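You operate a simulated robot arm through the tools that you are given. There is no shell and no other tool. Be economical: measure what you need, move in short steps, check, and stop when the job is done.

You run a simulated robot arm. Do the job below in one go: nothing can be reset, and whatever is moved stays where it is left.

## Task
The bench amplifier's RIGHT drive board is dead. Fit the blue one instead.
Fine: it is switched off already; unplug and drain it first; plug in the REST hole, old board in the OLD pocket; yellow drain tool, put back where it stood.

The check looks at the end state, three seconds after you hand in, the way a careful person would. Anything else that was tipped, shoved, dropped, spilled or broken makes it a failure.

## Robot
A 7-joint arm with a two-finger parallel gripper, fixed in place. Base frame: the origin is at the foot of the arm, x ahead of it, y to its left, z up. Lengths are in m, angles in rad, forces in N, time in s.
Its first joint turns from -2.897 to 2.897 rad. Payload 3.91 kg.
Tool frame: the origin (TCP) lies between the finger pads and is the grasp point; the fingertips stand 0.03 m ahead of it; z points along the fingers, y is the line along which they close. Largest opening 0.11 m; finger width 0.02, thickness 0.01; the body of the gripper, 0.048 by 0.112 m, starts 0.055 m behind the TCP.
Orientation is that of the tool frame in the base frame, as a unit quaternion [w, x, y, z]. With the fingers straight down and closing along the base's y, the tool's x points along the base's -x, its y along +y and its z along -z.

## Interface
- The arm moves only by the tool nudge_tool. Its argument "moves" is a list that holds one entry, the list of rows, each a list of 7 numbers: the shift along the tool's x, y, z in units of 50 mm (1.0 is 50 mm), then the turn, a rotation vector about the tool's x, y, z in units of 5 degrees (1.0 is 5 degrees), then the closure, from 0 (fully open) to 1 (shut). In form: [[[dx, dy, dz, ax, ay, az, fingers], ...]]. A call has 1 to 10 rows; each row shifts and turns the commanded pose from where the row before left it, along the tool's axes as they then stand. A call with a number of a shift or a turn outside -1 to 1 is refused whole. A row lasts 0.2 s, in which the tool goes at most 0.05 m and 0.15 rad; a call with a longer step from one row to the next is refused whole, and so is a gripper value outside its range. A pose out of reach is approached as far as the arm can. The call stops where the force on the tool passes 40 N (or 10 N more than at its start, if that is more) or the arm is blocked; 0.2 s more then pass. Each finger travels about 0.153 m/s and halts on what it meets, pressing with about 24 N; the grip force reading is that of the motor and also rises with nothing between the fingers. The clock runs only during rows and for 0.2 s after the last one: add rows that do not move to give the fingers time. The reply holds the time, the measured pose of the TCP, the force on the tool along the base axes, the opening and the grip force, in the units named above and with some noise.
- Cameras (640 x 400 px; columns grow to the right, rows downward): "scene" is fixed at [0.4007, 0.501, 1.4371]; the picture's right is [-0.59, 0.81, 0.00], its down [0.68, 0.50, -0.53] and it looks along [-0.43, -0.31, -0.85] (base axes); focal length 214 px, centre (320, 200). "wrist" rides on the gripper at [0.077, 0.007, -0.114] in the tool frame; the picture's right is [-0.09, 1.00, 0.00], its down [-0.80, -0.07, -0.59] and it looks along [-0.59, -0.05, 0.80] (tool axes); focal length 270 px, centre (320, 200).
- get_image(camera): a new picture of that camera. No time passes.
- slide_trunk(by): slides the trunk up (or, below 0, down) by that many m; the arm rides with it, the base frame stays. It gives what a move gives, with no picture.
- probe_pixels(camera, pixels): there is no depth. For up to 12 entries [column, row, z] of the newest picture of that camera ("zoom" is the newest enlarged one), the place [x, y] in the base frame at which the ray of that pixel passes the height z, good to about 0.002 m. No time passes.
- close_up(camera, box): a new picture of the part [left, top, right, bottom] of that camera's present view, enlarged. No time passes.
- finish_job(): hands the job in; it is judged then, once.

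Work in short steps. Measure before you move; look again where a grasp or a placing could have gone wrong, and mend it. You have 80 turns and 38 pictures in all, those below and enlarged ones among them. Open the gripper and draw the arm clear of the work before you hand the job in, unless the task says otherwise; then end with one line.

The tools are called after "Request:" as a command line: name --argument value ..., lists and objects as JSON in quotes. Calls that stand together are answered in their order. nudge_tool: Moves the arm, as the interface text tells. Its arguments: {"type":"object","properties":{"moves":{"type":"array","items":{"type":"array","items":{"type":"array","items":{"type":"number"}}}}},"required":["moves"]} The other tools are called the same way: slide_trunk (by) slides the trunk up or down; get_image (camera) takes a picture; probe_pixels (camera, pixels) gives the place at which the rays of pixels pass given heights; close_up (camera, box) takes an enlarged picture of a part of a camera's view; finish_job () hands the job in.

At the start:

```text
t: 0.0
tool_pos: [0.2938, 0.2585, 1.2187]
ee_rot: [0.0, 0.0, 1.0, 0.0]
force: [0.4, -0.3, 0.5]
opening: 0.1102
grip_force: 0.0
trunk travel left (down, up): [-0.575, 0.035]
```

scene: 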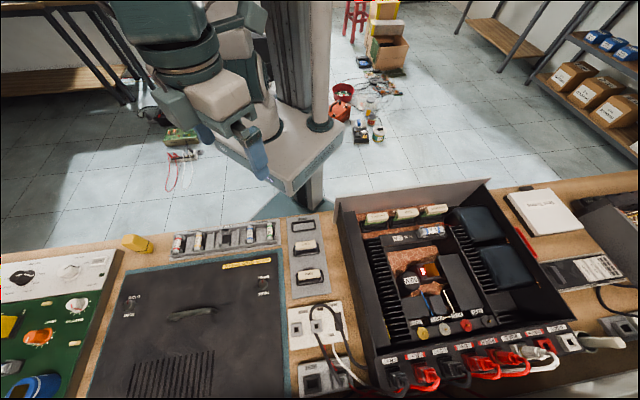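
wrist: 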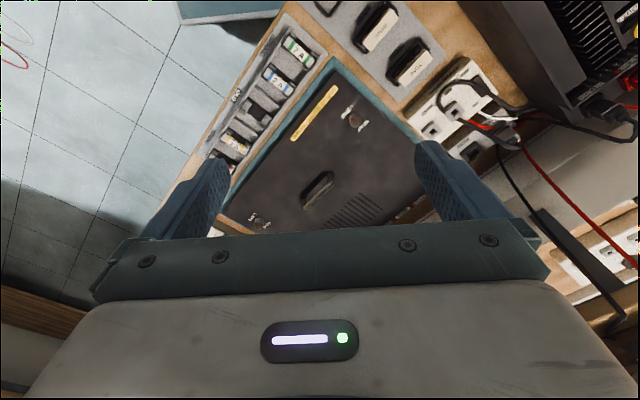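

I'll start by enlarging the bench in the scene view to identify the parts: amplifier at right (cols 335-590), trays at left/middle.

Request:
close_up --camera "scene" --box '[330, 180, 490, 280]'

Request:
close_up --camera "scene" --box '[370, 260, 610, 400]'

Request:
close_up --camera "scene" --box '[110, 200, 370, 400]'

```text
4.00 times, centred on (410, 230) of scene
```

zoom: 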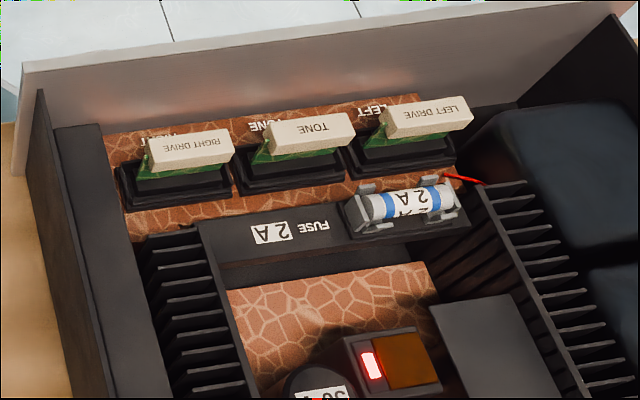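

```text
2.67 times, centred on (490, 330) of scene
```

zoom: 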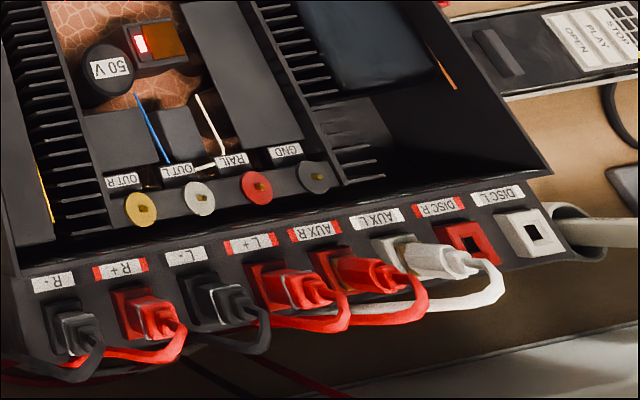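

```text
2.00 times, centred on (240, 300) of scene
```

zoom: 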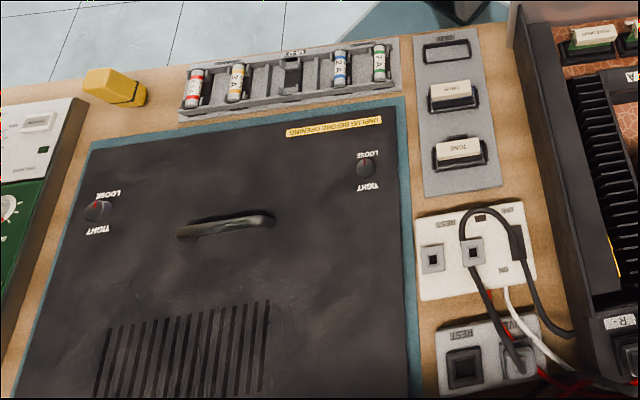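

The zooms show three boards, a lit lamp by the 50V capacitor, test posts, two REST sockets, and spares. I'll enlarge the middle section and the yellow tool further.

Request:
close_up --camera "scene" --box '[280, 295, 376, 400]'

Request:
close_up --camera "scene" --box '[270, 205, 350, 305]'

Request:
close_up --camera "scene" --box '[385, 250, 505, 345]'

Request:
close_up --camera "scene" --box '[105, 215, 185, 265]'

```text
3.81 times, centred on (328, 348) of scene
```

zoom: 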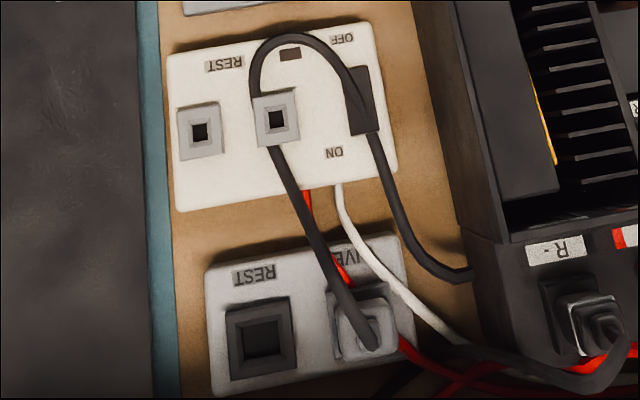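

```text
4.00 times, centred on (310, 255) of scene
```

zoom: 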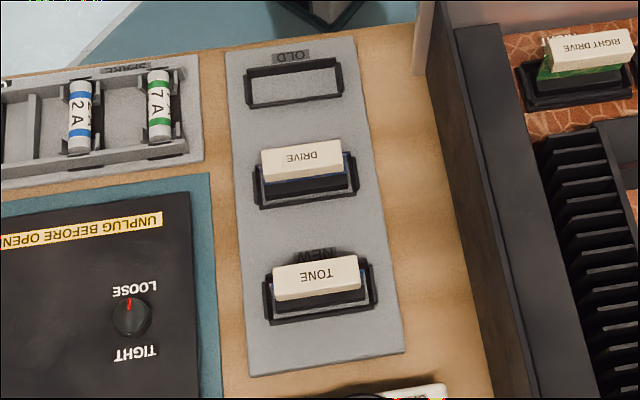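

```text
4.21 times, centred on (445, 298) of scene
```

zoom: 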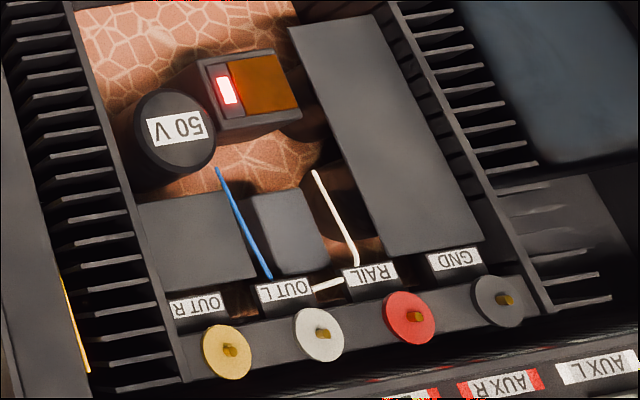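

```text
8.00 times, centred on (145, 240) of scene
```

zoom: 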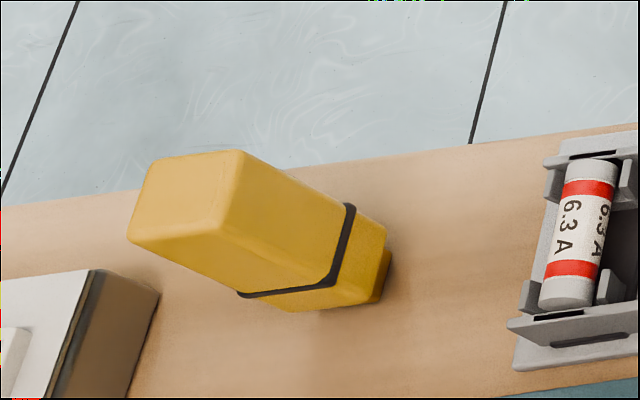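

Before moving I'll map the key pixels to base coordinates at bench height and above.

Request:
probe_pixels --camera "scene" --pixels '[[302, 226, 0.1], [308, 246, 0.12], [311, 275, 0.12], [314, 321, 0.1], [313, 383, 0.1], [376, 217, 0.2], [458, 326, 0.2], [140, 243, 0.1], [336, 200, 0.1], [490, 180, 0.2], [372, 380, 0.1], [120, 250, 0.1]]'

Request:
probe_pixels --camera "scene" --pixels '[[290, 190, 0.575], [303, 205, 0.1], [640, 330, 0.1], [0, 260, 0.1]]'

```text
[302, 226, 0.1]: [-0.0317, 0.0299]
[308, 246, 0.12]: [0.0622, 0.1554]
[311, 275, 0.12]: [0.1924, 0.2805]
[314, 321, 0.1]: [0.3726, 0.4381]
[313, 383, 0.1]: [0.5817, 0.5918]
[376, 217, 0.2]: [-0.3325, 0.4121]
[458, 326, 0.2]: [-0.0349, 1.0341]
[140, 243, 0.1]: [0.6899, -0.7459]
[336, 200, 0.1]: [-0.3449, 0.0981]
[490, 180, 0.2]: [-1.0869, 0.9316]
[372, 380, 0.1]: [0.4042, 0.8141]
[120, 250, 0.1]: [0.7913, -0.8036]
```

```text
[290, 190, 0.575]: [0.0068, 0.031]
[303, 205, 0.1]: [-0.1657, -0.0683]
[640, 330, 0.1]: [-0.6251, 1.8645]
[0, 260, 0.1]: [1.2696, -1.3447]
```

Triangulating the LOOSE knob (scene 263,284; wrist 355,120) gives a bench near z≈0.84, not 0.1. I'll probe with that height.

Request:
probe_pixels --camera "scene" --pixels '[[302, 226, 0.84], [308, 246, 0.86], [311, 275, 0.86], [314, 321, 0.84], [313, 383, 0.84], [376, 217, 0.9], [458, 326, 0.9], [140, 243, 0.85], [336, 200, 0.84], [490, 180, 0.9], [372, 380, 0.84], [263, 284, 0.845]]'

Request:
probe_pixels --camera "wrist" --pixels '[[355, 120, 0.845], [411, 64, 0.86], [378, 31, 0.86], [325, 5, 0.84], [478, 88, 0.84], [235, 140, 0.84]]'

```text
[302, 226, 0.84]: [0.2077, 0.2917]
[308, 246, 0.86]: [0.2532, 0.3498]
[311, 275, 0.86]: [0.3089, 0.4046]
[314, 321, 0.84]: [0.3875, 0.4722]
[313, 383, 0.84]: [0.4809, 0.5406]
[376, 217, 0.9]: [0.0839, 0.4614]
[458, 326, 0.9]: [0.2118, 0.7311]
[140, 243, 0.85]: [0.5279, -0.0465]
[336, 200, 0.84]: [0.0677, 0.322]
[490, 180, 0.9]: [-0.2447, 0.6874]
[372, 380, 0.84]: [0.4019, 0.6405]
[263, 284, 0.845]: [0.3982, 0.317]
```

```text
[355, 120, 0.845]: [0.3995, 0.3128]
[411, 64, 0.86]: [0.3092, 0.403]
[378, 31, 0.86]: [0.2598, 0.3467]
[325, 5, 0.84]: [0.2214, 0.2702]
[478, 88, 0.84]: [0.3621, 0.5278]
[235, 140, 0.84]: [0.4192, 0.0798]
```

Two views agree: bench z≈0.84, spare DRIVE near (0.255,0.349), sockets near (0.45,0.57). I'll move the open gripper above the socket boxes at height ~1.1 to look with the wrist camera.

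Request:
nudge_tool --moves '[[[-0.15, 0.8, 0.35, 0, 0, 0, 0], [-0.15, 0.8, 0.35, 0, 0, 0, 0], [-0.15, 0.8, 0.35, 0, 0, 0, 0], [-0.15, 0.8, 0.35, 0, 0, 0, 0], [-0.15, 0.8, 0.35, 0, 0, 0, 0], [-0.15, 0.8, 0.35, 0, 0, 0, 0], [0, 0, 0, 0, 0, 0, 0]]]'

Request:
get_image --camera "wrist"

```text
t: 1.6
tool_pos: [0.3391, 0.4977, 1.1136]
ee_rot: [0.0, 0.0, 1.0, 0.001]
force: [0.7, 0.7, 0.2]
opening: 0.1101
grip_force: 0.1
trunk travel left (down, up): [-0.575, 0.035]
```

```text
28 pictures are left
```

wrist: 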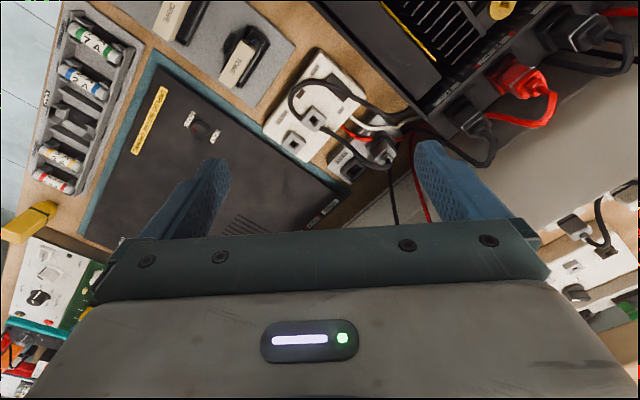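

The wrist view shows both socket boxes at (265-400, 50-180). I'll enlarge it.

Request:
close_up --camera "wrist" --box '[250, 40, 442, 190]'

```text
2.67 times, centred on (346, 115) of wrist
```

zoom: 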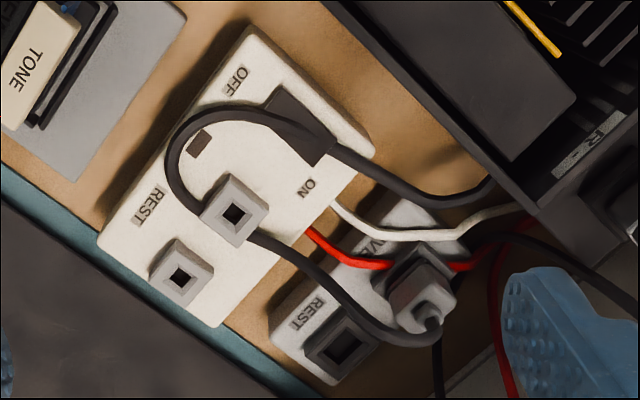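

The mains cord runs from the grey plug in the LIVE socket of the lower box, whose REST hole is beside it. I'll get positions from this zoom before moving closer.

Request:
probe_pixels --camera "zoom" --pixels '[[425, 295, 0.87], [425, 295, 0.89], [343, 345, 0.86], [430, 322, 0.9], [182, 278, 0.86], [232, 213, 0.86], [320, 383, 0.84], [275, 320, 0.84]]'

Request:
probe_pixels --camera "scene" --pixels '[[311, 382, 0.86], [311, 382, 0.84], [339, 375, 0.87], [339, 375, 0.89], [295, 326, 0.86], [315, 321, 0.86]]'

```text
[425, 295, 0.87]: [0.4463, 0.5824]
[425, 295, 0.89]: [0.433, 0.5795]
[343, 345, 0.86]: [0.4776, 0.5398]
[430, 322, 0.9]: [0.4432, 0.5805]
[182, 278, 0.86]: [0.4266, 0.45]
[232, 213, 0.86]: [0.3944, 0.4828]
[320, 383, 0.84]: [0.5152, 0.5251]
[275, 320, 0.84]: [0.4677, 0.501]
```

```text
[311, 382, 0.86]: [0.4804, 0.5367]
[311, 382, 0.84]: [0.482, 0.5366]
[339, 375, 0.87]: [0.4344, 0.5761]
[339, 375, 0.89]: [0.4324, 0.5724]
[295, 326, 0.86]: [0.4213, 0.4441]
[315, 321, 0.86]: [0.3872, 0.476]
```

I'll turn the tool 45° to line up with the bench (tray axis runs along (0.71,0.70)) and lower to z≈1.05 above the sockets for a better look.

Request:
nudge_tool --moves '[[[-0.6, 0.42, 0.6, 0, 0, -1, 0], [-0.6, 0.5, 0.6, 0, 0, -1, 0], [0, 0, 0, 0, 0, -1, 0], [0, 0, 0, 0, 0, -1, 0], [0, 0, 0, 0, 0, -1, 0], [0, 0, 0, 0, 0, -1, 0], [0, 0, 0, 0, 0, -1, 0], [0, 0, 0, 0, 0, -1, 0], [0, 0, 0, 0, 0, -1, 0], [0, 0, 0, 0, 0, 0, 0]]]'

Request:
get_image --camera "wrist"

```text
t: 3.8
tool_pos: [0.3958, 0.5478, 1.0539]
ee_rot: [0.0, -0.382, 0.924, 0.001]
force: [0.2, -0.8, 0.2]
opening: 0.1101
grip_force: 0.1
trunk travel left (down, up): [-0.575, 0.035]
```

```text
26 pictures are left
```

wrist: 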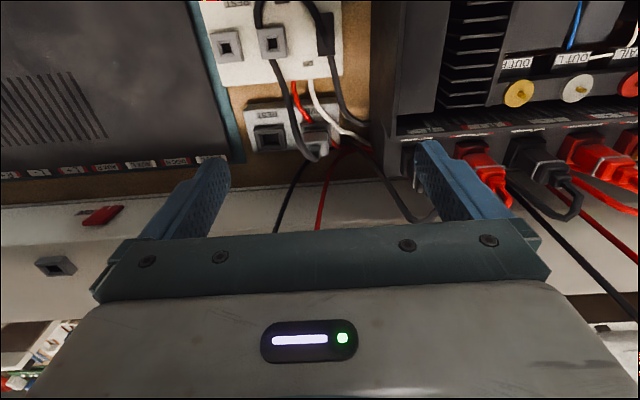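

The view is now bench-aligned; plug at about (315,138), REST at (268,140). Enlarging.

Request:
close_up --camera "wrist" --box '[200, 20, 392, 170]'

```text
2.67 times, centred on (296, 95) of wrist
```

zoom: 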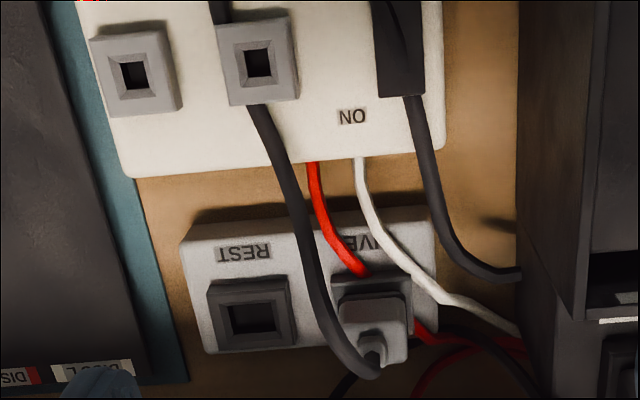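

I'll triangulate the plug's cable knob and its body from both views to get heights.

Request:
probe_pixels --camera "zoom" --pixels '[[374, 345, 0.87], [374, 345, 0.89], [374, 345, 0.91], [374, 320, 0.87], [374, 320, 0.89], [340, 300, 0.88], [408, 300, 0.88], [251, 318, 0.86], [251, 318, 0.88], [207, 282, 0.86], [293, 280, 0.86]]'

Request:
probe_pixels --camera "scene" --pixels '[[341, 386, 0.87], [341, 386, 0.89], [341, 386, 0.91], [338, 379, 0.87], [338, 379, 0.89], [312, 381, 0.86], [312, 381, 0.88]]'

Request:
close_up --camera "scene" --box '[296, 352, 360, 392]'

```text
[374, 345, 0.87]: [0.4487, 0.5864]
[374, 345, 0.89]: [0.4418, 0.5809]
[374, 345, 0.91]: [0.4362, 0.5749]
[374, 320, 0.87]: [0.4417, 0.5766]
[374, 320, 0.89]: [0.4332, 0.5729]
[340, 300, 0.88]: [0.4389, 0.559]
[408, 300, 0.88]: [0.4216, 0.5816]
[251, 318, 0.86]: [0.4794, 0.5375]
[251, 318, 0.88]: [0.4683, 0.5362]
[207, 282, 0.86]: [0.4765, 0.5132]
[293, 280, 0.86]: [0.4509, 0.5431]
```

```text
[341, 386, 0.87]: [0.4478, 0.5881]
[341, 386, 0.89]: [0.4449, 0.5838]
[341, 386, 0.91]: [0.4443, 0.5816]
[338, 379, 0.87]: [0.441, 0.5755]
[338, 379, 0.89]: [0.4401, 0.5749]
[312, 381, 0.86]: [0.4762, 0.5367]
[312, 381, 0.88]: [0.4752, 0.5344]
```

```text
10.00 times, centred on (328, 372) of scene
```

zoom: 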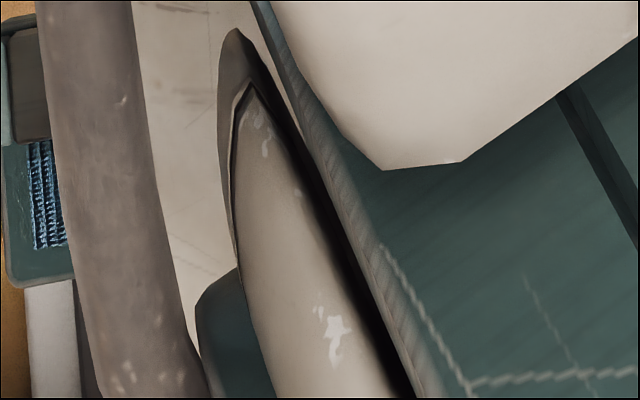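

The knob sits near (0.446,0.585,0.878) and the plug axis about (0.441,0.577). I'll move over it at z≈0.97 with fingers part-closed and look again.

Request:
nudge_tool --moves '[[[-0.5, -0.11, 0.8, 0, 0, 0, 0.4], [-0.5, -0.11, 0.8, 0, 0, 0, 0.4], [0, 0, 0, 0, 0, 0, 0.4]]]'

Request:
get_image --camera "wrist"

```text
t: 4.6
tool_pos: [0.439, 0.5737, 0.9738]
ee_rot: [0.0, -0.382, 0.924, 0.0]
force: [-0.1, 0.0, -0.5]
opening: 0.066
grip_force: 0.1
trunk travel left (down, up): [-0.575, 0.035]
```

```text
23 pictures are left
```

wrist: 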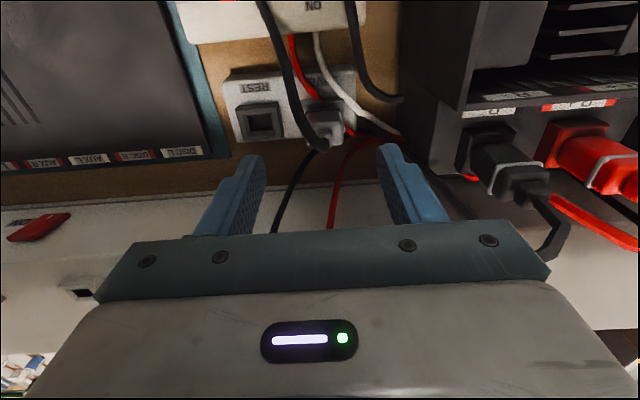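

REST hole is at (262,122) and plug knob at (322,142) here; probing at several heights to triangulate against the previous view.

Request:
probe_pixels --camera "wrist" --pixels '[[262, 122, 0.85], [262, 122, 0.86], [262, 122, 0.87], [262, 122, 0.88], [322, 142, 0.87], [322, 142, 0.88], [322, 142, 0.89], [307, 113, 0.87], [341, 113, 0.87], [324, 125, 0.87], [324, 125, 0.88]]'

Request:
close_up --camera "wrist" --box '[216, 50, 408, 170]'

```text
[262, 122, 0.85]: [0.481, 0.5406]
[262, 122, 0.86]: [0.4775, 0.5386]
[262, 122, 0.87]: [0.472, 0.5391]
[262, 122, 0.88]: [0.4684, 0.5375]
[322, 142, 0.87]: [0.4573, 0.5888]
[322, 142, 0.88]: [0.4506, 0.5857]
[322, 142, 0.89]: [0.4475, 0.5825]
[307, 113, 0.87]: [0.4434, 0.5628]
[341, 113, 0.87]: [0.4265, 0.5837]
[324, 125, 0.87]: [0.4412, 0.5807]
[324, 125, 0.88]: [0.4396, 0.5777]
```

```text
3.33 times, centred on (312, 110) of wrist
```

zoom: 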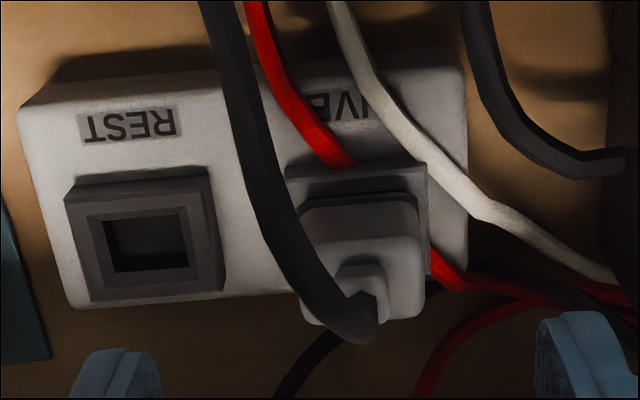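

Estimates: box top ≈0.852, collar top ≈0.866, plug top ≈0.884. Probing the plug's top-face centre and collar corners in this zoom.

Request:
probe_pixels --camera "zoom" --pixels '[[363, 282, 0.884], [305, 282, 0.884], [424, 282, 0.884], [85, 215, 0.866], [210, 205, 0.866], [93, 300, 0.866], [222, 290, 0.866], [148, 248, 0.866], [300, 200, 0.866], [415, 195, 0.866], [20, 105, 0.84], [75, 308, 0.84]]'

```text
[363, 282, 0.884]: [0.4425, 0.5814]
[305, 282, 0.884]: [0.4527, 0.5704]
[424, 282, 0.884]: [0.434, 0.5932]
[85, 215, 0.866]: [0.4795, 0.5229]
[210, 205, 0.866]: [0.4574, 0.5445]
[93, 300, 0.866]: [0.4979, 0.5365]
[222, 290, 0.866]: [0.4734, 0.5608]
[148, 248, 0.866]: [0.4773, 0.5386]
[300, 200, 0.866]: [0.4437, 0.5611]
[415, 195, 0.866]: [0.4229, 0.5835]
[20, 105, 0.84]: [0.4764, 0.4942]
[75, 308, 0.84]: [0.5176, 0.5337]
```

Plug axis ≈(0.4405,0.579), width ≈28 mm. I'll descend to z≈0.897 (tips just above the collar) and close on the plug.

Request:
nudge_tool --moves '[[[-0.096, 0.054, 0.75, 0, 0, 0, 0.4], [0, 0, 0.6, 0, 0, 0, 0.4], [0, 0, 0.186, 0, 0, 0, 0.4], [0, 0, 0, 0, 0, 0, 1], [0, 0, 0, 0, 0, 0, 1]]]'

Request:
close_up --camera "wrist" --box '[160, 50, 480, 250]'

```text
t: 5.8
tool_pos: [0.4403, 0.579, 0.896]
ee_rot: [0.0, -0.383, 0.924, 0.0]
force: [-0.9, 1.4, -0.1]
opening: 0.0285
grip_force: 24.3
trunk travel left (down, up): [-0.575, 0.035]
```

```text
2.00 times, centred on (320, 150) of wrist
```

zoom: 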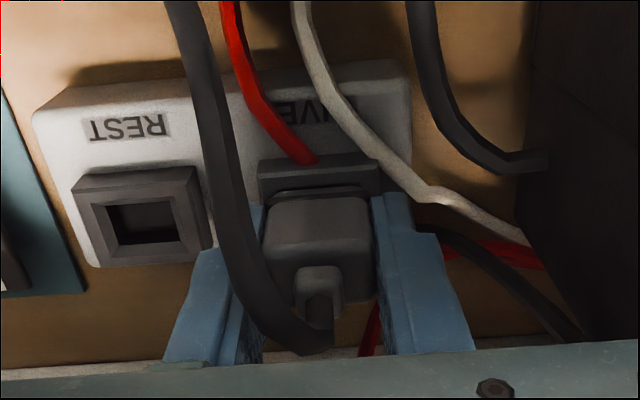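

Gripped (28.5 mm). Measuring REST vs LIVE collars in this zoom for the exact offset.

Request:
probe_pixels --camera "zoom" --pixels '[[75, 181, 0.866], [197, 170, 0.866], [260, 165, 0.866], [378, 158, 0.866], [103, 268, 0.866], [155, 228, 0.866], [40, 113, 0.852], [410, 68, 0.852], [108, 208, 0.866], [172, 202, 0.866], [118, 245, 0.866], [183, 240, 0.866]]'

```text
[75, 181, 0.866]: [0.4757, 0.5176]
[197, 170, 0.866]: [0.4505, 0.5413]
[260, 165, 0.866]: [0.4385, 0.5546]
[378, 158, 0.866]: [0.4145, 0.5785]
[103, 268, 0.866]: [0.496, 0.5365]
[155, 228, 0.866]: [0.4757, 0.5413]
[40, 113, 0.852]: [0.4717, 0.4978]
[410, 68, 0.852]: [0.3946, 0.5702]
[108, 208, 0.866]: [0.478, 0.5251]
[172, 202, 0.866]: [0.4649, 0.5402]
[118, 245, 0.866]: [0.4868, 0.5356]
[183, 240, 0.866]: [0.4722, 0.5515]
```

Collar-to-collar offset is ≈0.0525 m along −v. First pull the plug straight up 50 mm.

Request:
nudge_tool --moves '[[[0, 0, -0.3, 0, 0, 0, 1], [0, 0, -0.35, 0, 0, 0, 1], [0, 0, -0.35, 0, 0, 0, 1]]]'

Request:
close_up --camera "wrist" --box '[160, 50, 480, 250]'

```text
t: 6.6
tool_pos: [0.4422, 0.5781, 0.9469]
ee_rot: [-0.001, -0.383, 0.924, 0.001]
force: [-0.2, 0.4, -0.8]
opening: 0.0284
grip_force: 24.5
trunk travel left (down, up): [-0.575, 0.035]
```

```text
2.00 times, centred on (320, 150) of wrist
```

zoom: 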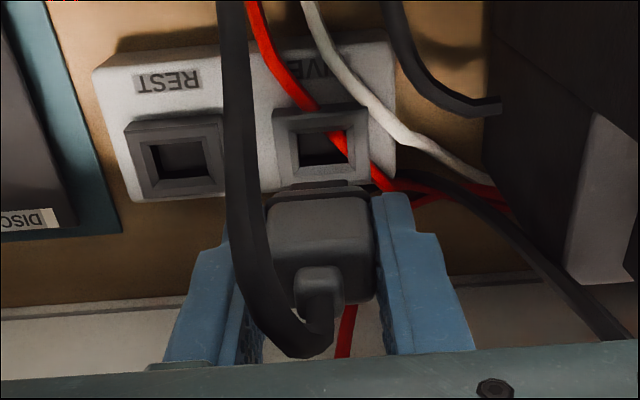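

Plug is out and both holes are visible: REST centre ≈(180,160), LIVE ≈(323,148). Probing to get the exact offset.

Request:
probe_pixels --camera "zoom" --pixels '[[180, 160, 0.866], [323, 148, 0.866], [127, 125, 0.866], [217, 117, 0.866], [273, 113, 0.866], [364, 106, 0.866], [180, 160, 0.86], [323, 148, 0.86]]'

```text
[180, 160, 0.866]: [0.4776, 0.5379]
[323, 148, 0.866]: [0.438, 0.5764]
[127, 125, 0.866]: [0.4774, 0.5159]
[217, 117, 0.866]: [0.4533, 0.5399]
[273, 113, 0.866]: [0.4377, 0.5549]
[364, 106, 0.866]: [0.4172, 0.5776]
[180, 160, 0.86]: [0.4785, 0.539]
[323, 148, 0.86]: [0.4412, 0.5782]
```

Offset ≈0.054 along −v. Shifting the plug above REST.

Request:
nudge_tool --moves '[[[0, -0.54, 0, 0, 0, 0, 1], [0, -0.54, 0, 0, 0, 0, 1], [0, 0, 0, 0, 0, 0, 1]]]'

Request:
close_up --camera "wrist" --box '[160, 50, 480, 250]'

```text
t: 7.4
tool_pos: [0.4781, 0.542, 0.9469]
ee_rot: [0.0, -0.383, 0.924, 0.0]
force: [0.0, -0.4, -0.7]
opening: 0.0284
grip_force: 23.7
trunk travel left (down, up): [-0.575, 0.035]
```

```text
2.00 times, centred on (320, 150) of wrist
```

zoom: 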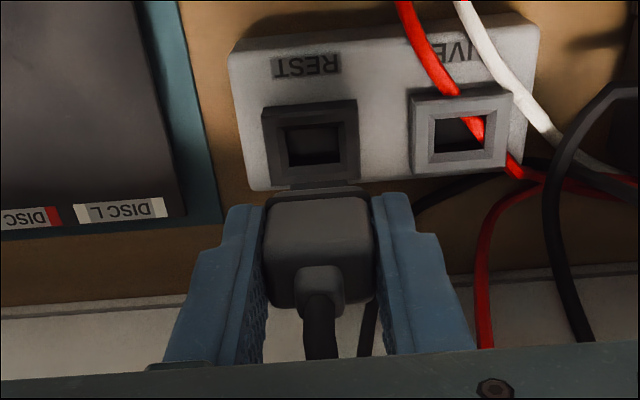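

Image comparison with the pre-shift picture says the plug should go ~1.4 mm further along −v. Correcting and lowering into REST.

Request:
nudge_tool --moves '[[[0.01, -0.028, 0, 0, 0, 0, 1], [0, 0, 0.3, 0, 0, 0, 1], [0, 0, 0.25, 0, 0, 0, 1], [0, 0, 0.2, 0, 0, 0, 1], [0, 0, 0.15, 0, 0, 0, 1], [0, 0, 0.1, 0, 0, 0, 1], [0, 0, 0, 0, 0, 0, 1]]]'

Request:
close_up --camera "wrist" --box '[160, 50, 480, 250]'

```text
t: 9.0
tool_pos: [0.4793, 0.5405, 0.8966]
ee_rot: [0.001, -0.383, 0.924, 0.0]
force: [0.5, -1.9, -0.7]
opening: 0.0284
grip_force: 24.2
trunk travel left (down, up): [-0.575, 0.035]
```

```text
2.00 times, centred on (320, 150) of wrist
```

zoom: 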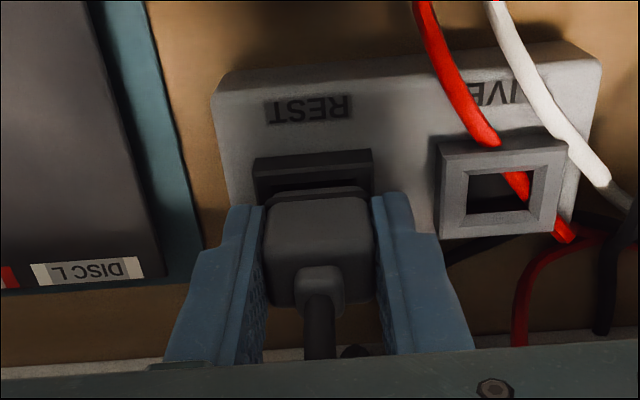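

Plug is seated in REST at the same depth as before (0.8966). Releasing, rising to z≈1.1.

Request:
nudge_tool --moves '[[[0, 0, 0, 0, 0, 0, 0.4], [0, 0, 0, 0, 0, 0, 0.4], [0, 0, -0.4, 0, 0, 0, 0.4], [0, 0, -0.9, 0, 0, 0, 0.4], [0, 0, -0.9, 0, 0, 0, 0.4], [0, 0, -0.9, 0, 0, 0, 0.4], [0, 0, -0.9, 0, 0, 0, 0.4]]]'

Request:
nudge_tool --moves '[[[0.72, -0.65, 0, 0, 0, 0, 0], [0.72, -0.65, 0, 0, 0, 0, 0], [0.72, -0.65, 0, 0, 0, 0, 0], [0.72, -0.65, 0, 0, 0, 0, 0], [0.72, -0.65, 0, 0, 0, 0, 0], [0.72, -0.65, 0, 0, 0, 0, 0], [0.72, -0.65, 0, 0, 0, 0, 0], [0.72, -0.65, 0, 0, 0, 0, 0], [0.72, -0.65, 0, 0, 0, 0, 0], [0.72, -0.65, 0, 0, 0, 0, 0]]]'

Request:
get_image --camera "wrist"

```text
t: 10.6
tool_pos: [0.4792, 0.5418, 1.0987]
ee_rot: [0.0, -0.383, 0.924, 0.001]
force: [-0.3, -0.2, 0.4]
opening: 0.0659
grip_force: 0.0
trunk travel left (down, up): [-0.575, 0.035]
```

```text
t: 12.8
tool_pos: [0.4537, 0.0541, 1.0971]
ee_rot: [0.0, -0.383, 0.924, 0.0]
force: [-0.7, 0.5, -0.6]
opening: 0.11
grip_force: 0.2
trunk travel left (down, up): [-0.575, 0.035]
```

```text
17 pictures are left
```

wrist: 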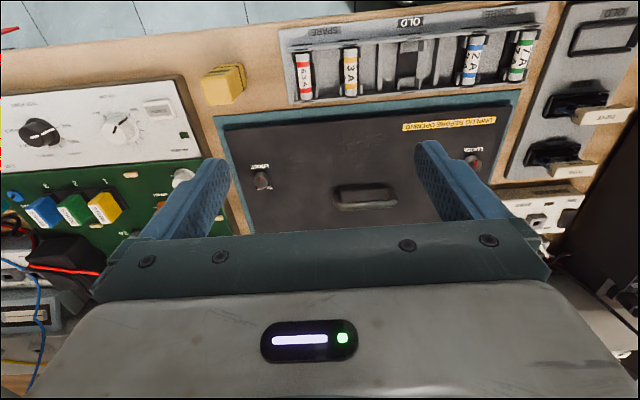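

The yellow tool is at (224,85) in this view. Enlarging it.

Request:
close_up --camera "wrist" --box '[184, 55, 264, 115]'

Request:
probe_pixels --camera "wrist" --pixels '[[222, 85, 0.84], [222, 85, 0.86], [222, 85, 0.88], [222, 85, 0.9]]'

Request:
probe_pixels --camera "scene" --pixels '[[129, 240, 0.88], [129, 240, 0.9], [129, 240, 0.92], [148, 250, 0.84], [139, 245, 0.87]]'

```text
6.67 times, centred on (224, 85) of wrist
```

zoom: 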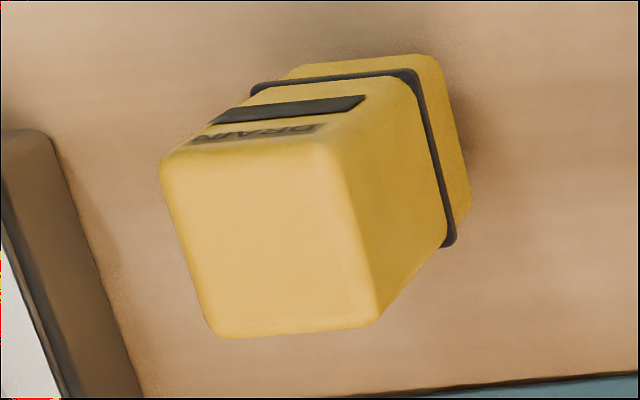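

```text
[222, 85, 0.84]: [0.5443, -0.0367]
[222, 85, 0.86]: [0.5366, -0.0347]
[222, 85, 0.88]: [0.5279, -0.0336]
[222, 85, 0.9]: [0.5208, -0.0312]
```

```text
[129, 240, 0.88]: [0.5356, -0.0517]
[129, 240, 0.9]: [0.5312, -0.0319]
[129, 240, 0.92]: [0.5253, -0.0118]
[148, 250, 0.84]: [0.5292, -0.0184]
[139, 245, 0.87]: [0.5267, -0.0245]
```

Triangulating the tool's top face (zoom (270,240)) and base edges.

Request:
probe_pixels --camera "zoom" --pixels '[[270, 240, 0.88], [270, 240, 0.9], [270, 240, 0.91], [270, 240, 0.92], [165, 165, 0.9], [330, 145, 0.9], [378, 325, 0.9], [220, 335, 0.9], [300, 68, 0.843], [432, 55, 0.843], [470, 210, 0.843]]'

Request:
probe_pixels --camera "scene" --pixels '[[126, 245, 0.9], [140, 234, 0.9], [154, 253, 0.84], [153.5, 246, 0.84], [140, 254, 0.84]]'

```text
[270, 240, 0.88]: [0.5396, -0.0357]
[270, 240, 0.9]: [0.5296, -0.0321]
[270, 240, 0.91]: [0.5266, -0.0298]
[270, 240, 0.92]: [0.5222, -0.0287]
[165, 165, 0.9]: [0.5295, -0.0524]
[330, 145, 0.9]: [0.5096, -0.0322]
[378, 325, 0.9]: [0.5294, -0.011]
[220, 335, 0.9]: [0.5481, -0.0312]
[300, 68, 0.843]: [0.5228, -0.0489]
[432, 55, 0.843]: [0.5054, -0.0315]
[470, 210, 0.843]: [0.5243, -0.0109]
```

```text
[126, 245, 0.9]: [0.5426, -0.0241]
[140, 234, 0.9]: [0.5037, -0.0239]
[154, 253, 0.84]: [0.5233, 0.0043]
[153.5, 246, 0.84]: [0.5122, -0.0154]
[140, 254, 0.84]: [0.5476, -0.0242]
```

Tool: 28 mm square, 60 mm tall, centre (0.529,−0.032), aligned at 45°. Checking clearance to the box on its left.

Request:
probe_pixels --camera "zoom" --pixels '[[55, 145, 0.84], [95, 260, 0.84], [140, 395, 0.84], [30, 150, 0.88], [60, 350, 0.88], [30, 270, 0.87]]'

```text
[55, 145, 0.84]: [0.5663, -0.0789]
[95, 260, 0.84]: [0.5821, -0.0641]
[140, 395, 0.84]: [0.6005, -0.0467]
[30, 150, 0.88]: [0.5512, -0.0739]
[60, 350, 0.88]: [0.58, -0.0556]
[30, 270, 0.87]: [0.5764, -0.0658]
```

Box wall is at v≈−0.456, so 24 mm clearance with a 50 mm opening. Moving above the tool then down, and closing.

Request:
nudge_tool --moves '[[[0.05, -0.76, 0, 0, 0, 0, 0.55], [0.05, -0.76, 0, 0, 0, 0, 0.55], [0.05, -0.76, 0, 0, 0, 0, 0.55], [0, 0, 0.9, 0, 0, 0, 0.55], [0, 0, 0.9, 0, 0, 0, 0.55], [0, 0, 0, 0, 0, 0, 0.55]]]'

Request:
get_image --camera "wrist"

```text
t: 14.2
tool_pos: [0.5259, -0.0301, 1.0093]
ee_rot: [0.0, -0.383, 0.924, 0.0]
force: [0.5, 0.2, 0.3]
opening: 0.0497
grip_force: 0.0
trunk travel left (down, up): [-0.575, 0.035]
```

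```text
15 pictures are left
```

wrist: 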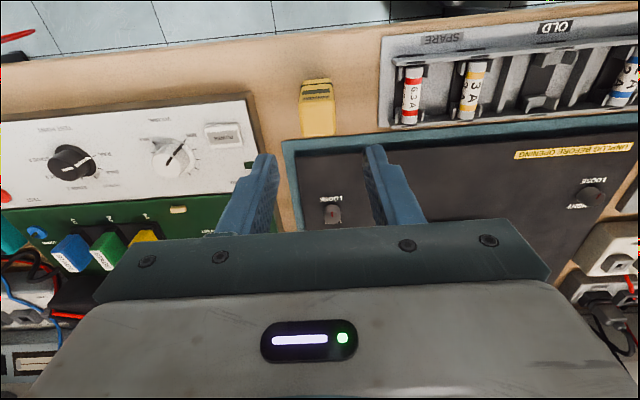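

Tool top face is at about (318,120), directly ahead. Checking its position.

Request:
probe_pixels --camera "wrist" --pixels '[[318, 119, 0.9], [302, 104, 0.9], [334, 104, 0.9], [302, 136, 0.9], [335, 134, 0.9]]'

```text
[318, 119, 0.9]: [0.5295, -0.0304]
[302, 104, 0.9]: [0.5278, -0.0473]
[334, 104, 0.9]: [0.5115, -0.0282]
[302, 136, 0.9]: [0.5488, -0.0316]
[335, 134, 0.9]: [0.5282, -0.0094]
```

Centre ≈(0.529,−0.030). Fine-tuning, descending to z≈0.895, closing.

Request:
nudge_tool --moves '[[[-0.045, -0.04, 0.8, 0, 0, 0, 0.55], [0, 0, 0.8, 0, 0, 0, 0.55], [0, 0, 0.69, 0, 0, 0, 0.55], [0, 0, 0, 0, 0, 0, 0.55], [0, 0, 0, 0, 0, 0, 1], [0, 0, 0, 0, 0, 0, 1]]]'

```text
t: 15.6
tool_pos: [0.5327, -0.0307, 0.8917]
ee_rot: [0.001, -0.383, 0.924, 0.0]
force: [0.1, 0.4, -0.9]
opening: 0.0301
grip_force: 24.3
trunk travel left (down, up): [-0.575, 0.035]
```

Gripped at 30 mm. Lifting to z≈1.15 and starting toward the amplifier.

Request:
nudge_tool --moves '[[[0, 0, -0.4, 0, 0, 0, 1], [0, 0, -0.95, 0, 0, 0, 1], [0, 0, -0.95, 0, 0, 0, 1], [0, 0, -0.95, 0, 0, 0, 1], [0, 0, -0.95, 0, 0, 0, 1], [0, 0, -0.95, 0, 0, 0, 1]]]'

Request:
nudge_tool --moves '[[[-0.256, 0.94, 0, 0, 0, 0, 1], [-0.256, 0.94, 0, 0, 0, 0, 1], [-0.256, 0.94, 0, 0, 0, 0, 1], [-0.256, 0.94, 0, 0, 0, 0, 1], [-0.256, 0.94, 0, 0, 0, 0, 1], [-0.256, 0.94, 0, 0, 0, 0, 1], [-0.256, 0.94, 0, 0, 0, 0, 1], [-0.256, 0.94, 0, 0, 0, 0, 1], [-0.256, 0.94, 0, 0, 0, 0, 1], [-0.256, 0.94, 0, 0, 0, 0, 1]]]'

Request:
nudge_tool --moves '[[[-0.256, 0.94, 0, 0, 0, 0, 1], [-0.256, 0.94, 0, 0, 0, 0, 1], [-0.256, 0.94, 0, 0, 0, 0, 1], [-0.256, 0.94, 0, 0, 0, 0, 1], [-0.256, 0.94, 0, 0, 0, 0, 1], [-0.256, 0.94, 0, 0, 0, 0, 1], [0, 0, 0, 0, 0, 0, 1]]]'

Request:
get_image --camera "wrist"

```text
t: 17.0
tool_pos: [0.5302, -0.0309, 1.1518]
ee_rot: [0.0, -0.382, 0.924, 0.0]
force: [-0.2, 1.1, -2.4]
opening: 0.0298
grip_force: 23.9
trunk travel left (down, up): [-0.575, 0.035]
```

```text
t: 19.2
tool_pos: [0.2875, 0.3961, 1.1502]
ee_rot: [-0.001, -0.383, 0.924, 0.0]
force: [-0.7, -0.1, -1.1]
opening: 0.0297
grip_force: 23.8
trunk travel left (down, up): [-0.575, 0.035]
```

```text
t: 20.8
tool_pos: [0.1451, 0.6478, 1.1516]
ee_rot: [0.001, -0.382, 0.924, -0.001]
force: [0.7, -0.5, -1.3]
opening: 0.0299
grip_force: 24.0
trunk travel left (down, up): [-0.575, 0.035]
```

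```text
14 pictures are left
```

wrist: 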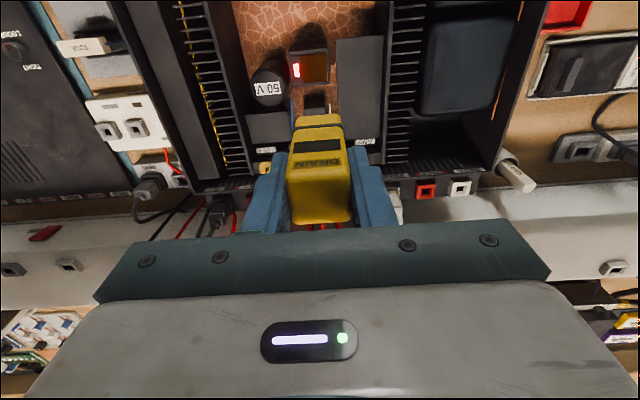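

The red lamp is still lit at (296,70) beside an orange pad; the held tool hides the posts. Enlarging the lamp/cap region.

Request:
close_up --camera "wrist" --box '[230, 30, 390, 130]'

```text
4.00 times, centred on (310, 80) of wrist
```

zoom: 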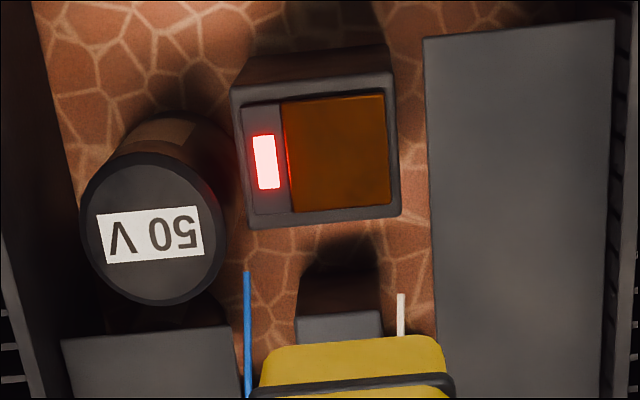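

The module has a ~30 mm square orange recess next to the lamp, matching the tool's nose and collar. Triangulating it: scene (431.7,270.7), zoom (338,152).

Request:
probe_pixels --camera "zoom" --pixels '[[338, 152, 0.86], [338, 152, 0.88], [338, 152, 0.9], [338, 152, 0.92], [265, 162, 0.88], [265, 162, 0.9], [282, 97, 0.89], [384, 95, 0.89], [291, 212, 0.89], [390, 204, 0.89]]'

Request:
probe_pixels --camera "scene" --pixels '[[431.7, 270.7, 0.86], [431.7, 270.7, 0.88], [431.7, 270.7, 0.9], [431.7, 270.7, 0.92], [422.9, 271.9, 0.88], [422.9, 271.9, 0.9], [423, 266, 0.89], [436.5, 263, 0.89], [440.2, 275.4, 0.89], [426.7, 278.3, 0.89]]'

```text
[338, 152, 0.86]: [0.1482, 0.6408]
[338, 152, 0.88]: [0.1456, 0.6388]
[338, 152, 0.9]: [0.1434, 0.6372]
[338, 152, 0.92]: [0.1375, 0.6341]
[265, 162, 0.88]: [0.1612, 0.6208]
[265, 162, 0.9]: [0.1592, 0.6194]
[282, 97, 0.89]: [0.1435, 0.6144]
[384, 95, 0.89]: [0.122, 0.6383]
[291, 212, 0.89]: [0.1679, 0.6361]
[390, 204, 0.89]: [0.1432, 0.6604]
```

```text
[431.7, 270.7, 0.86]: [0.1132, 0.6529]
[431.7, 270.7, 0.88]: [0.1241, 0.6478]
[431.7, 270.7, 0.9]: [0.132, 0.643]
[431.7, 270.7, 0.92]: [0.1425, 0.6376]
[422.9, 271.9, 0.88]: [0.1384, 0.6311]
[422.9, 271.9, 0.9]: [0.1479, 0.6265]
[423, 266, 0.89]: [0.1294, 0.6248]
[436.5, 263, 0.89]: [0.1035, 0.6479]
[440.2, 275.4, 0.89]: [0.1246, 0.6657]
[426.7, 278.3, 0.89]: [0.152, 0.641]
```

Rays cross at z≈0.92: recess centre ≈(0.140,0.636), ~30 mm square. I'll go lower, 40 mm short of it, for a precise unobstructed look.

Request:
nudge_tool --moves '[[[0.34, -0.03, 0.8, 0, 0, 0, 1], [0.34, -0.03, 0.8, 0, 0, 0, 1], [0.34, -0.03, 0.8, 0, 0, 0, 1], [0, 0, 0.4, 0, 0, 0, 1], [0, 0, 0, 0, 0, 0, 1]]]'

Request:
close_up --camera "wrist" --box '[200, 50, 440, 200]'

```text
t: 22.0
tool_pos: [0.1127, 0.6077, 1.009]
ee_rot: [0.0, -0.383, 0.924, 0.0]
force: [0.5, -0.9, -1.1]
opening: 0.0298
grip_force: 23.9
trunk travel left (down, up): [-0.575, 0.035]
```

```text
2.67 times, centred on (320, 125) of wrist
```

zoom: 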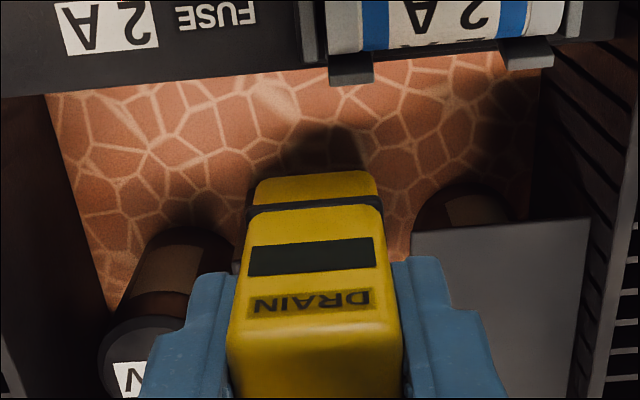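

The tool now hides the recess, so I need to be beyond it instead. Moving +90 mm along u, slightly higher.

Request:
nudge_tool --moves '[[[0, 0, -0.4, 0, 0, 0, 1], [-0.6, 0, 0, 0, 0, 0, 1], [-0.6, 0, 0, 0, 0, 0, 1], [-0.6, 0, 0, 0, 0, 0, 1], [0, 0, 0, 0, 0, 0, 1]]]'

Request:
close_up --camera "wrist" --box '[200, 20, 440, 170]'

```text
t: 23.2
tool_pos: [0.1767, 0.6708, 1.0322]
ee_rot: [0.0, -0.382, 0.924, 0.0]
force: [0.1, 0.1, -1.6]
opening: 0.0299
grip_force: 23.7
trunk travel left (down, up): [-0.575, 0.035]
```

```text
2.67 times, centred on (320, 95) of wrist
```

zoom: 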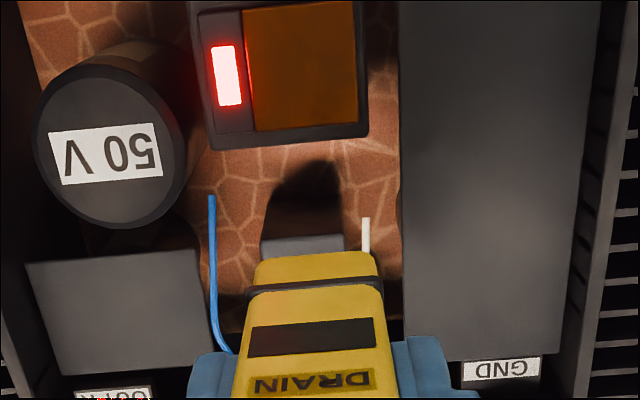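

Camera is now almost directly over the recess, so height barely matters. Probing its corners.

Request:
probe_pixels --camera "zoom" --pixels '[[243, 9, 0.92], [355, 2, 0.92], [360, 124, 0.92], [252, 131, 0.92], [303, 67, 0.92], [303, 67, 0.9], [303, 67, 0.94], [227, 75, 0.92]]'

```text
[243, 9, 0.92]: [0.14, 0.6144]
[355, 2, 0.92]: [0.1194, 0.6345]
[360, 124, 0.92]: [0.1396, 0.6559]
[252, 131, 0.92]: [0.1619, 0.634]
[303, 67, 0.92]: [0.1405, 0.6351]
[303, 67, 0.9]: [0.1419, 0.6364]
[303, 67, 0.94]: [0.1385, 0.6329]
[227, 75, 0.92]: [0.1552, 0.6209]
```

Recess centre (0.1403,0.635). Moving the tool over it and lowering in small steps to feel contact.

Request:
nudge_tool --moves '[[[0.51, 0, 0, 0, 0, 0, 1], [0.51, 0, 0, 0, 0, 0, 1], [0, 0, 0, 0, 0, 0, 1], [0, 0, 0.5, 0, 0, 0, 1], [0, 0, 0.4, 0, 0, 0, 1], [0, 0, 0.1, 0, 0, 0, 1], [0, 0, 0.05, 0, 0, 0, 1], [0, 0, 0.05, 0, 0, 0, 1], [0, 0, 0.05, 0, 0, 0, 1]]]'

```text
t: 24.8
tool_pos: [0.1404, 0.6377, 0.9879]
ee_rot: [0.004, -0.382, 0.924, 0.007]
force: [-0.3, -1.0, 16.7]
opening: 0.0297
grip_force: 24.2
trunk travel left (down, up): [-0.575, 0.035]
stopped in row 7: the force on the tool passed its limit (the readings are from after the stop); the commanded pose is now the measured one
```

Contact at z≈0.985 (tool bottom ≈0.934). Looking at the lamp and alignment.

Request:
get_image --camera "scene"

Request:
close_up --camera "wrist" --box '[200, 50, 440, 200]'

```text
10 pictures are left
```

scene: 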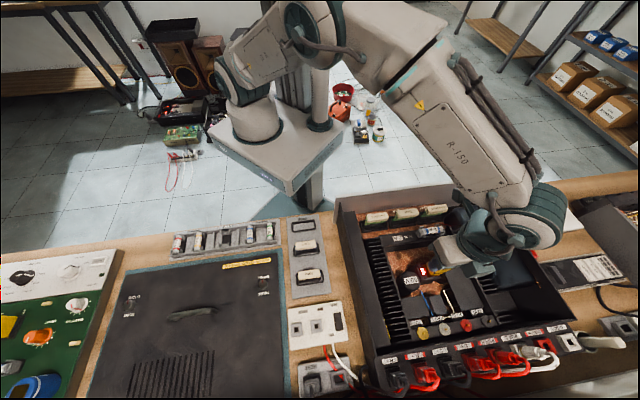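

```text
2.67 times, centred on (320, 125) of wrist
```

zoom: 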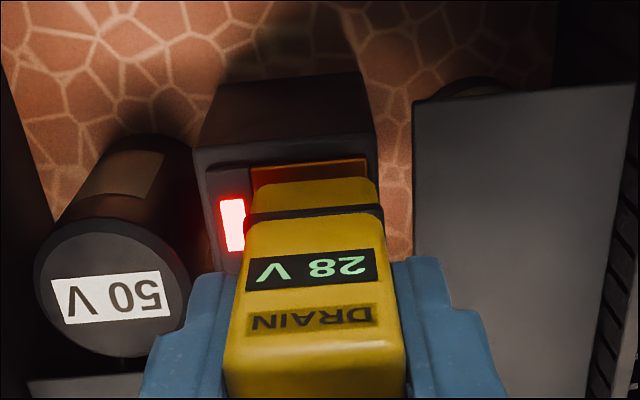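

It works: the tool's display reads "28 V" and is draining on the orange pad. Keep contact and wait a few seconds.

Request:
nudge_tool --moves '[[[0, 0, 0.02, 0, 0, 0, 1], [0, 0, 0, 0, 0, 0, 1], [0, 0, 0, 0, 0, 0, 1], [0, 0, 0, 0, 0, 0, 1], [0, 0, 0, 0, 0, 0, 1], [0, 0, 0, 0, 0, 0, 1], [0, 0, 0, 0, 0, 0, 1], [0, 0, 0, 0, 0, 0, 1], [0, 0, 0, 0, 0, 0, 1], [0, 0, 0, 0, 0, 0, 1]]]'

Request:
nudge_tool --moves '[[[0, 0, 0, 0, 0, 0, 1], [0, 0, 0, 0, 0, 0, 1], [0, 0, 0, 0, 0, 0, 1], [0, 0, 0, 0, 0, 0, 1], [0, 0, 0, 0, 0, 0, 1], [0, 0, 0, 0, 0, 0, 1], [0, 0, 0, 0, 0, 0, 1], [0, 0, 0, 0, 0, 0, 1], [0, 0, 0, 0, 0, 0, 1], [0, 0, 0, 0, 0, 0, 1]]]'

Request:
nudge_tool --moves '[[[0, 0, 0, 0, 0, 0, 1], [0, 0, 0, 0, 0, 0, 1], [0, 0, 0, 0, 0, 0, 1], [0, 0, 0, 0, 0, 0, 1], [0, 0, 0, 0, 0, 0, 1], [0, 0, 0, 0, 0, 0, 1], [0, 0, 0, 0, 0, 0, 1], [0, 0, 0, 0, 0, 0, 1], [0, 0, 0, 0, 0, 0, 1], [0, 0, 0, 0, 0, 0, 1]]]'

Request:
close_up --camera "wrist" --box '[200, 50, 440, 200]'

```text
t: 26.9
tool_pos: [0.14, 0.6376, 0.9835]
ee_rot: [0.003, -0.383, 0.924, 0.004]
force: [-0.2, -1.8, 11.4]
opening: 0.0296
grip_force: 24.3
trunk travel left (down, up): [-0.575, 0.035]
```

```text
t: 29.1
tool_pos: [0.1411, 0.6373, 0.9843]
ee_rot: [0.003, -0.383, 0.924, 0.004]
force: [-1.2, -2.9, 4.1]
opening: 0.0295
grip_force: 24.1
trunk travel left (down, up): [-0.575, 0.035]
```

```text
t: 31.4
tool_pos: [0.1411, 0.6374, 0.9829]
ee_rot: [0.004, -0.382, 0.924, 0.004]
force: [-0.6, -1.4, 3.9]
opening: 0.0299
grip_force: 24.3
trunk travel left (down, up): [-0.575, 0.035]
```

```text
2.67 times, centred on (320, 125) of wrist
```

zoom: 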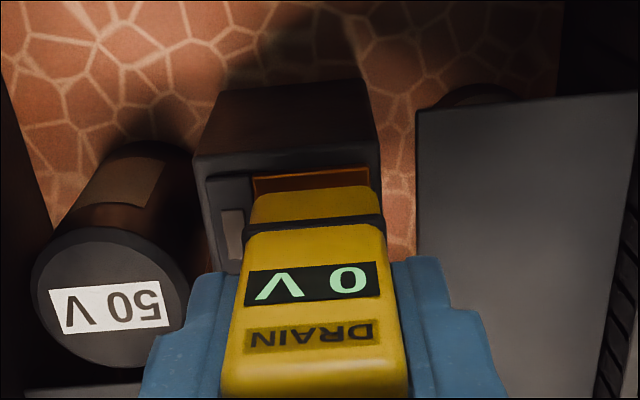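

Drained: display "0 V", lamp out. Lifting the tool and carrying it back to its place.

Request:
nudge_tool --moves '[[[0, 0, -0.4, 0, 0, 0, 1], [0, 0, -1, 0.055, 0.11, 0, 1], [0, 0, -1, 0, 0, 0, 1], [0, 0, -1, 0, 0, 0, 1], [0, 0, 0, 0, 0, 0, 1]]]'

Request:
nudge_tool --moves '[[[0.247, -0.935, 0, 0, 0, 0, 1], [0.247, -0.935, 0, 0, 0, 0, 1], [0.247, -0.935, 0, 0, 0, 0, 1], [0.247, -0.935, 0, 0, 0, 0, 1], [0.247, -0.935, 0, 0, 0, 0, 1], [0.247, -0.935, 0, 0, 0, 0, 1], [0.247, -0.935, 0, 0, 0, 0, 1], [0.247, -0.935, 0, 0, 0, 0, 1], [0.247, -0.935, 0, 0, 0, 0, 1], [0.247, -0.935, 0, 0, 0, 0, 1]]]'

Request:
nudge_tool --moves '[[[0.247, -0.935, 0, 0, 0, 0, 1], [0.247, -0.935, 0, 0, 0, 0, 1], [0.247, -0.935, 0, 0, 0, 0, 1], [0.247, -0.935, 0, 0, 0, 0, 1], [0.247, -0.935, 0, 0, 0, 0, 1], [0.247, -0.935, 0, 0, 0, 0, 1], [0, 0, 0, 0, 0, 0, 1], [0, 0, 0, 0, 0, 0, 1]]]'

```text
t: 32.5
tool_pos: [0.143, 0.6356, 1.1545]
ee_rot: [-0.002, -0.382, 0.924, 0.0]
force: [0.2, 0.9, -0.7]
opening: 0.0297
grip_force: 24.5
trunk travel left (down, up): [-0.575, 0.035]
```

```text
t: 34.8
tool_pos: [0.3877, 0.2166, 1.1522]
ee_rot: [-0.001, -0.383, 0.924, 0.0]
force: [0.5, 0.3, -1.8]
opening: 0.0298
grip_force: 24.2
trunk travel left (down, up): [-0.575, 0.035]
```

```text
t: 36.5
tool_pos: [0.5296, -0.0343, 1.153]
ee_rot: [-0.001, -0.382, 0.924, 0.0]
force: [-0.5, -0.4, -2.6]
opening: 0.0297
grip_force: 23.8
trunk travel left (down, up): [-0.575, 0.035]
```

Above the tool's spot; small correction, then descend to just above the bench.

Request:
nudge_tool --moves '[[[-0.03, 0.03, 0.5, 0, 0, 0, 1], [0, 0, 0.95, 0, 0, 0, 1], [0, 0, 0.95, 0, 0, 0, 1], [0, 0, 0.95, 0, 0, 0, 1], [0, 0, 0.95, 0, 0, 0, 1], [0, 0, 0.65, 0, 0, 0, 1], [0, 0, 0, 0, 0, 0, 1], [0, 0, 0, 0, 0, 0, 1]]]'

Request:
nudge_tool --moves '[[[0, 0, 0.03, 0, 0, 0, 1], [0, 0, 0.03, 0, 0, 0, 1], [0, 0, 0.03, 0, 0, 0, 1], [0, 0, 0.03, 0, 0, 0, 1], [0, 0, 0, 0, 0, 0, 1]]]'

```text
t: 38.4
tool_pos: [0.5295, -0.0296, 0.9064]
ee_rot: [-0.001, -0.382, 0.924, 0.001]
force: [0.9, 0.2, -2.2]
opening: 0.0298
grip_force: 24.2
trunk travel left (down, up): [-0.575, 0.035]
```

```text
t: 39.5
tool_pos: [0.5314, -0.0301, 0.8999]
ee_rot: [-0.001, -0.383, 0.924, 0.001]
force: [-0.6, 0.1, -2.7]
opening: 0.0297
grip_force: 23.9
trunk travel left (down, up): [-0.575, 0.035]
```

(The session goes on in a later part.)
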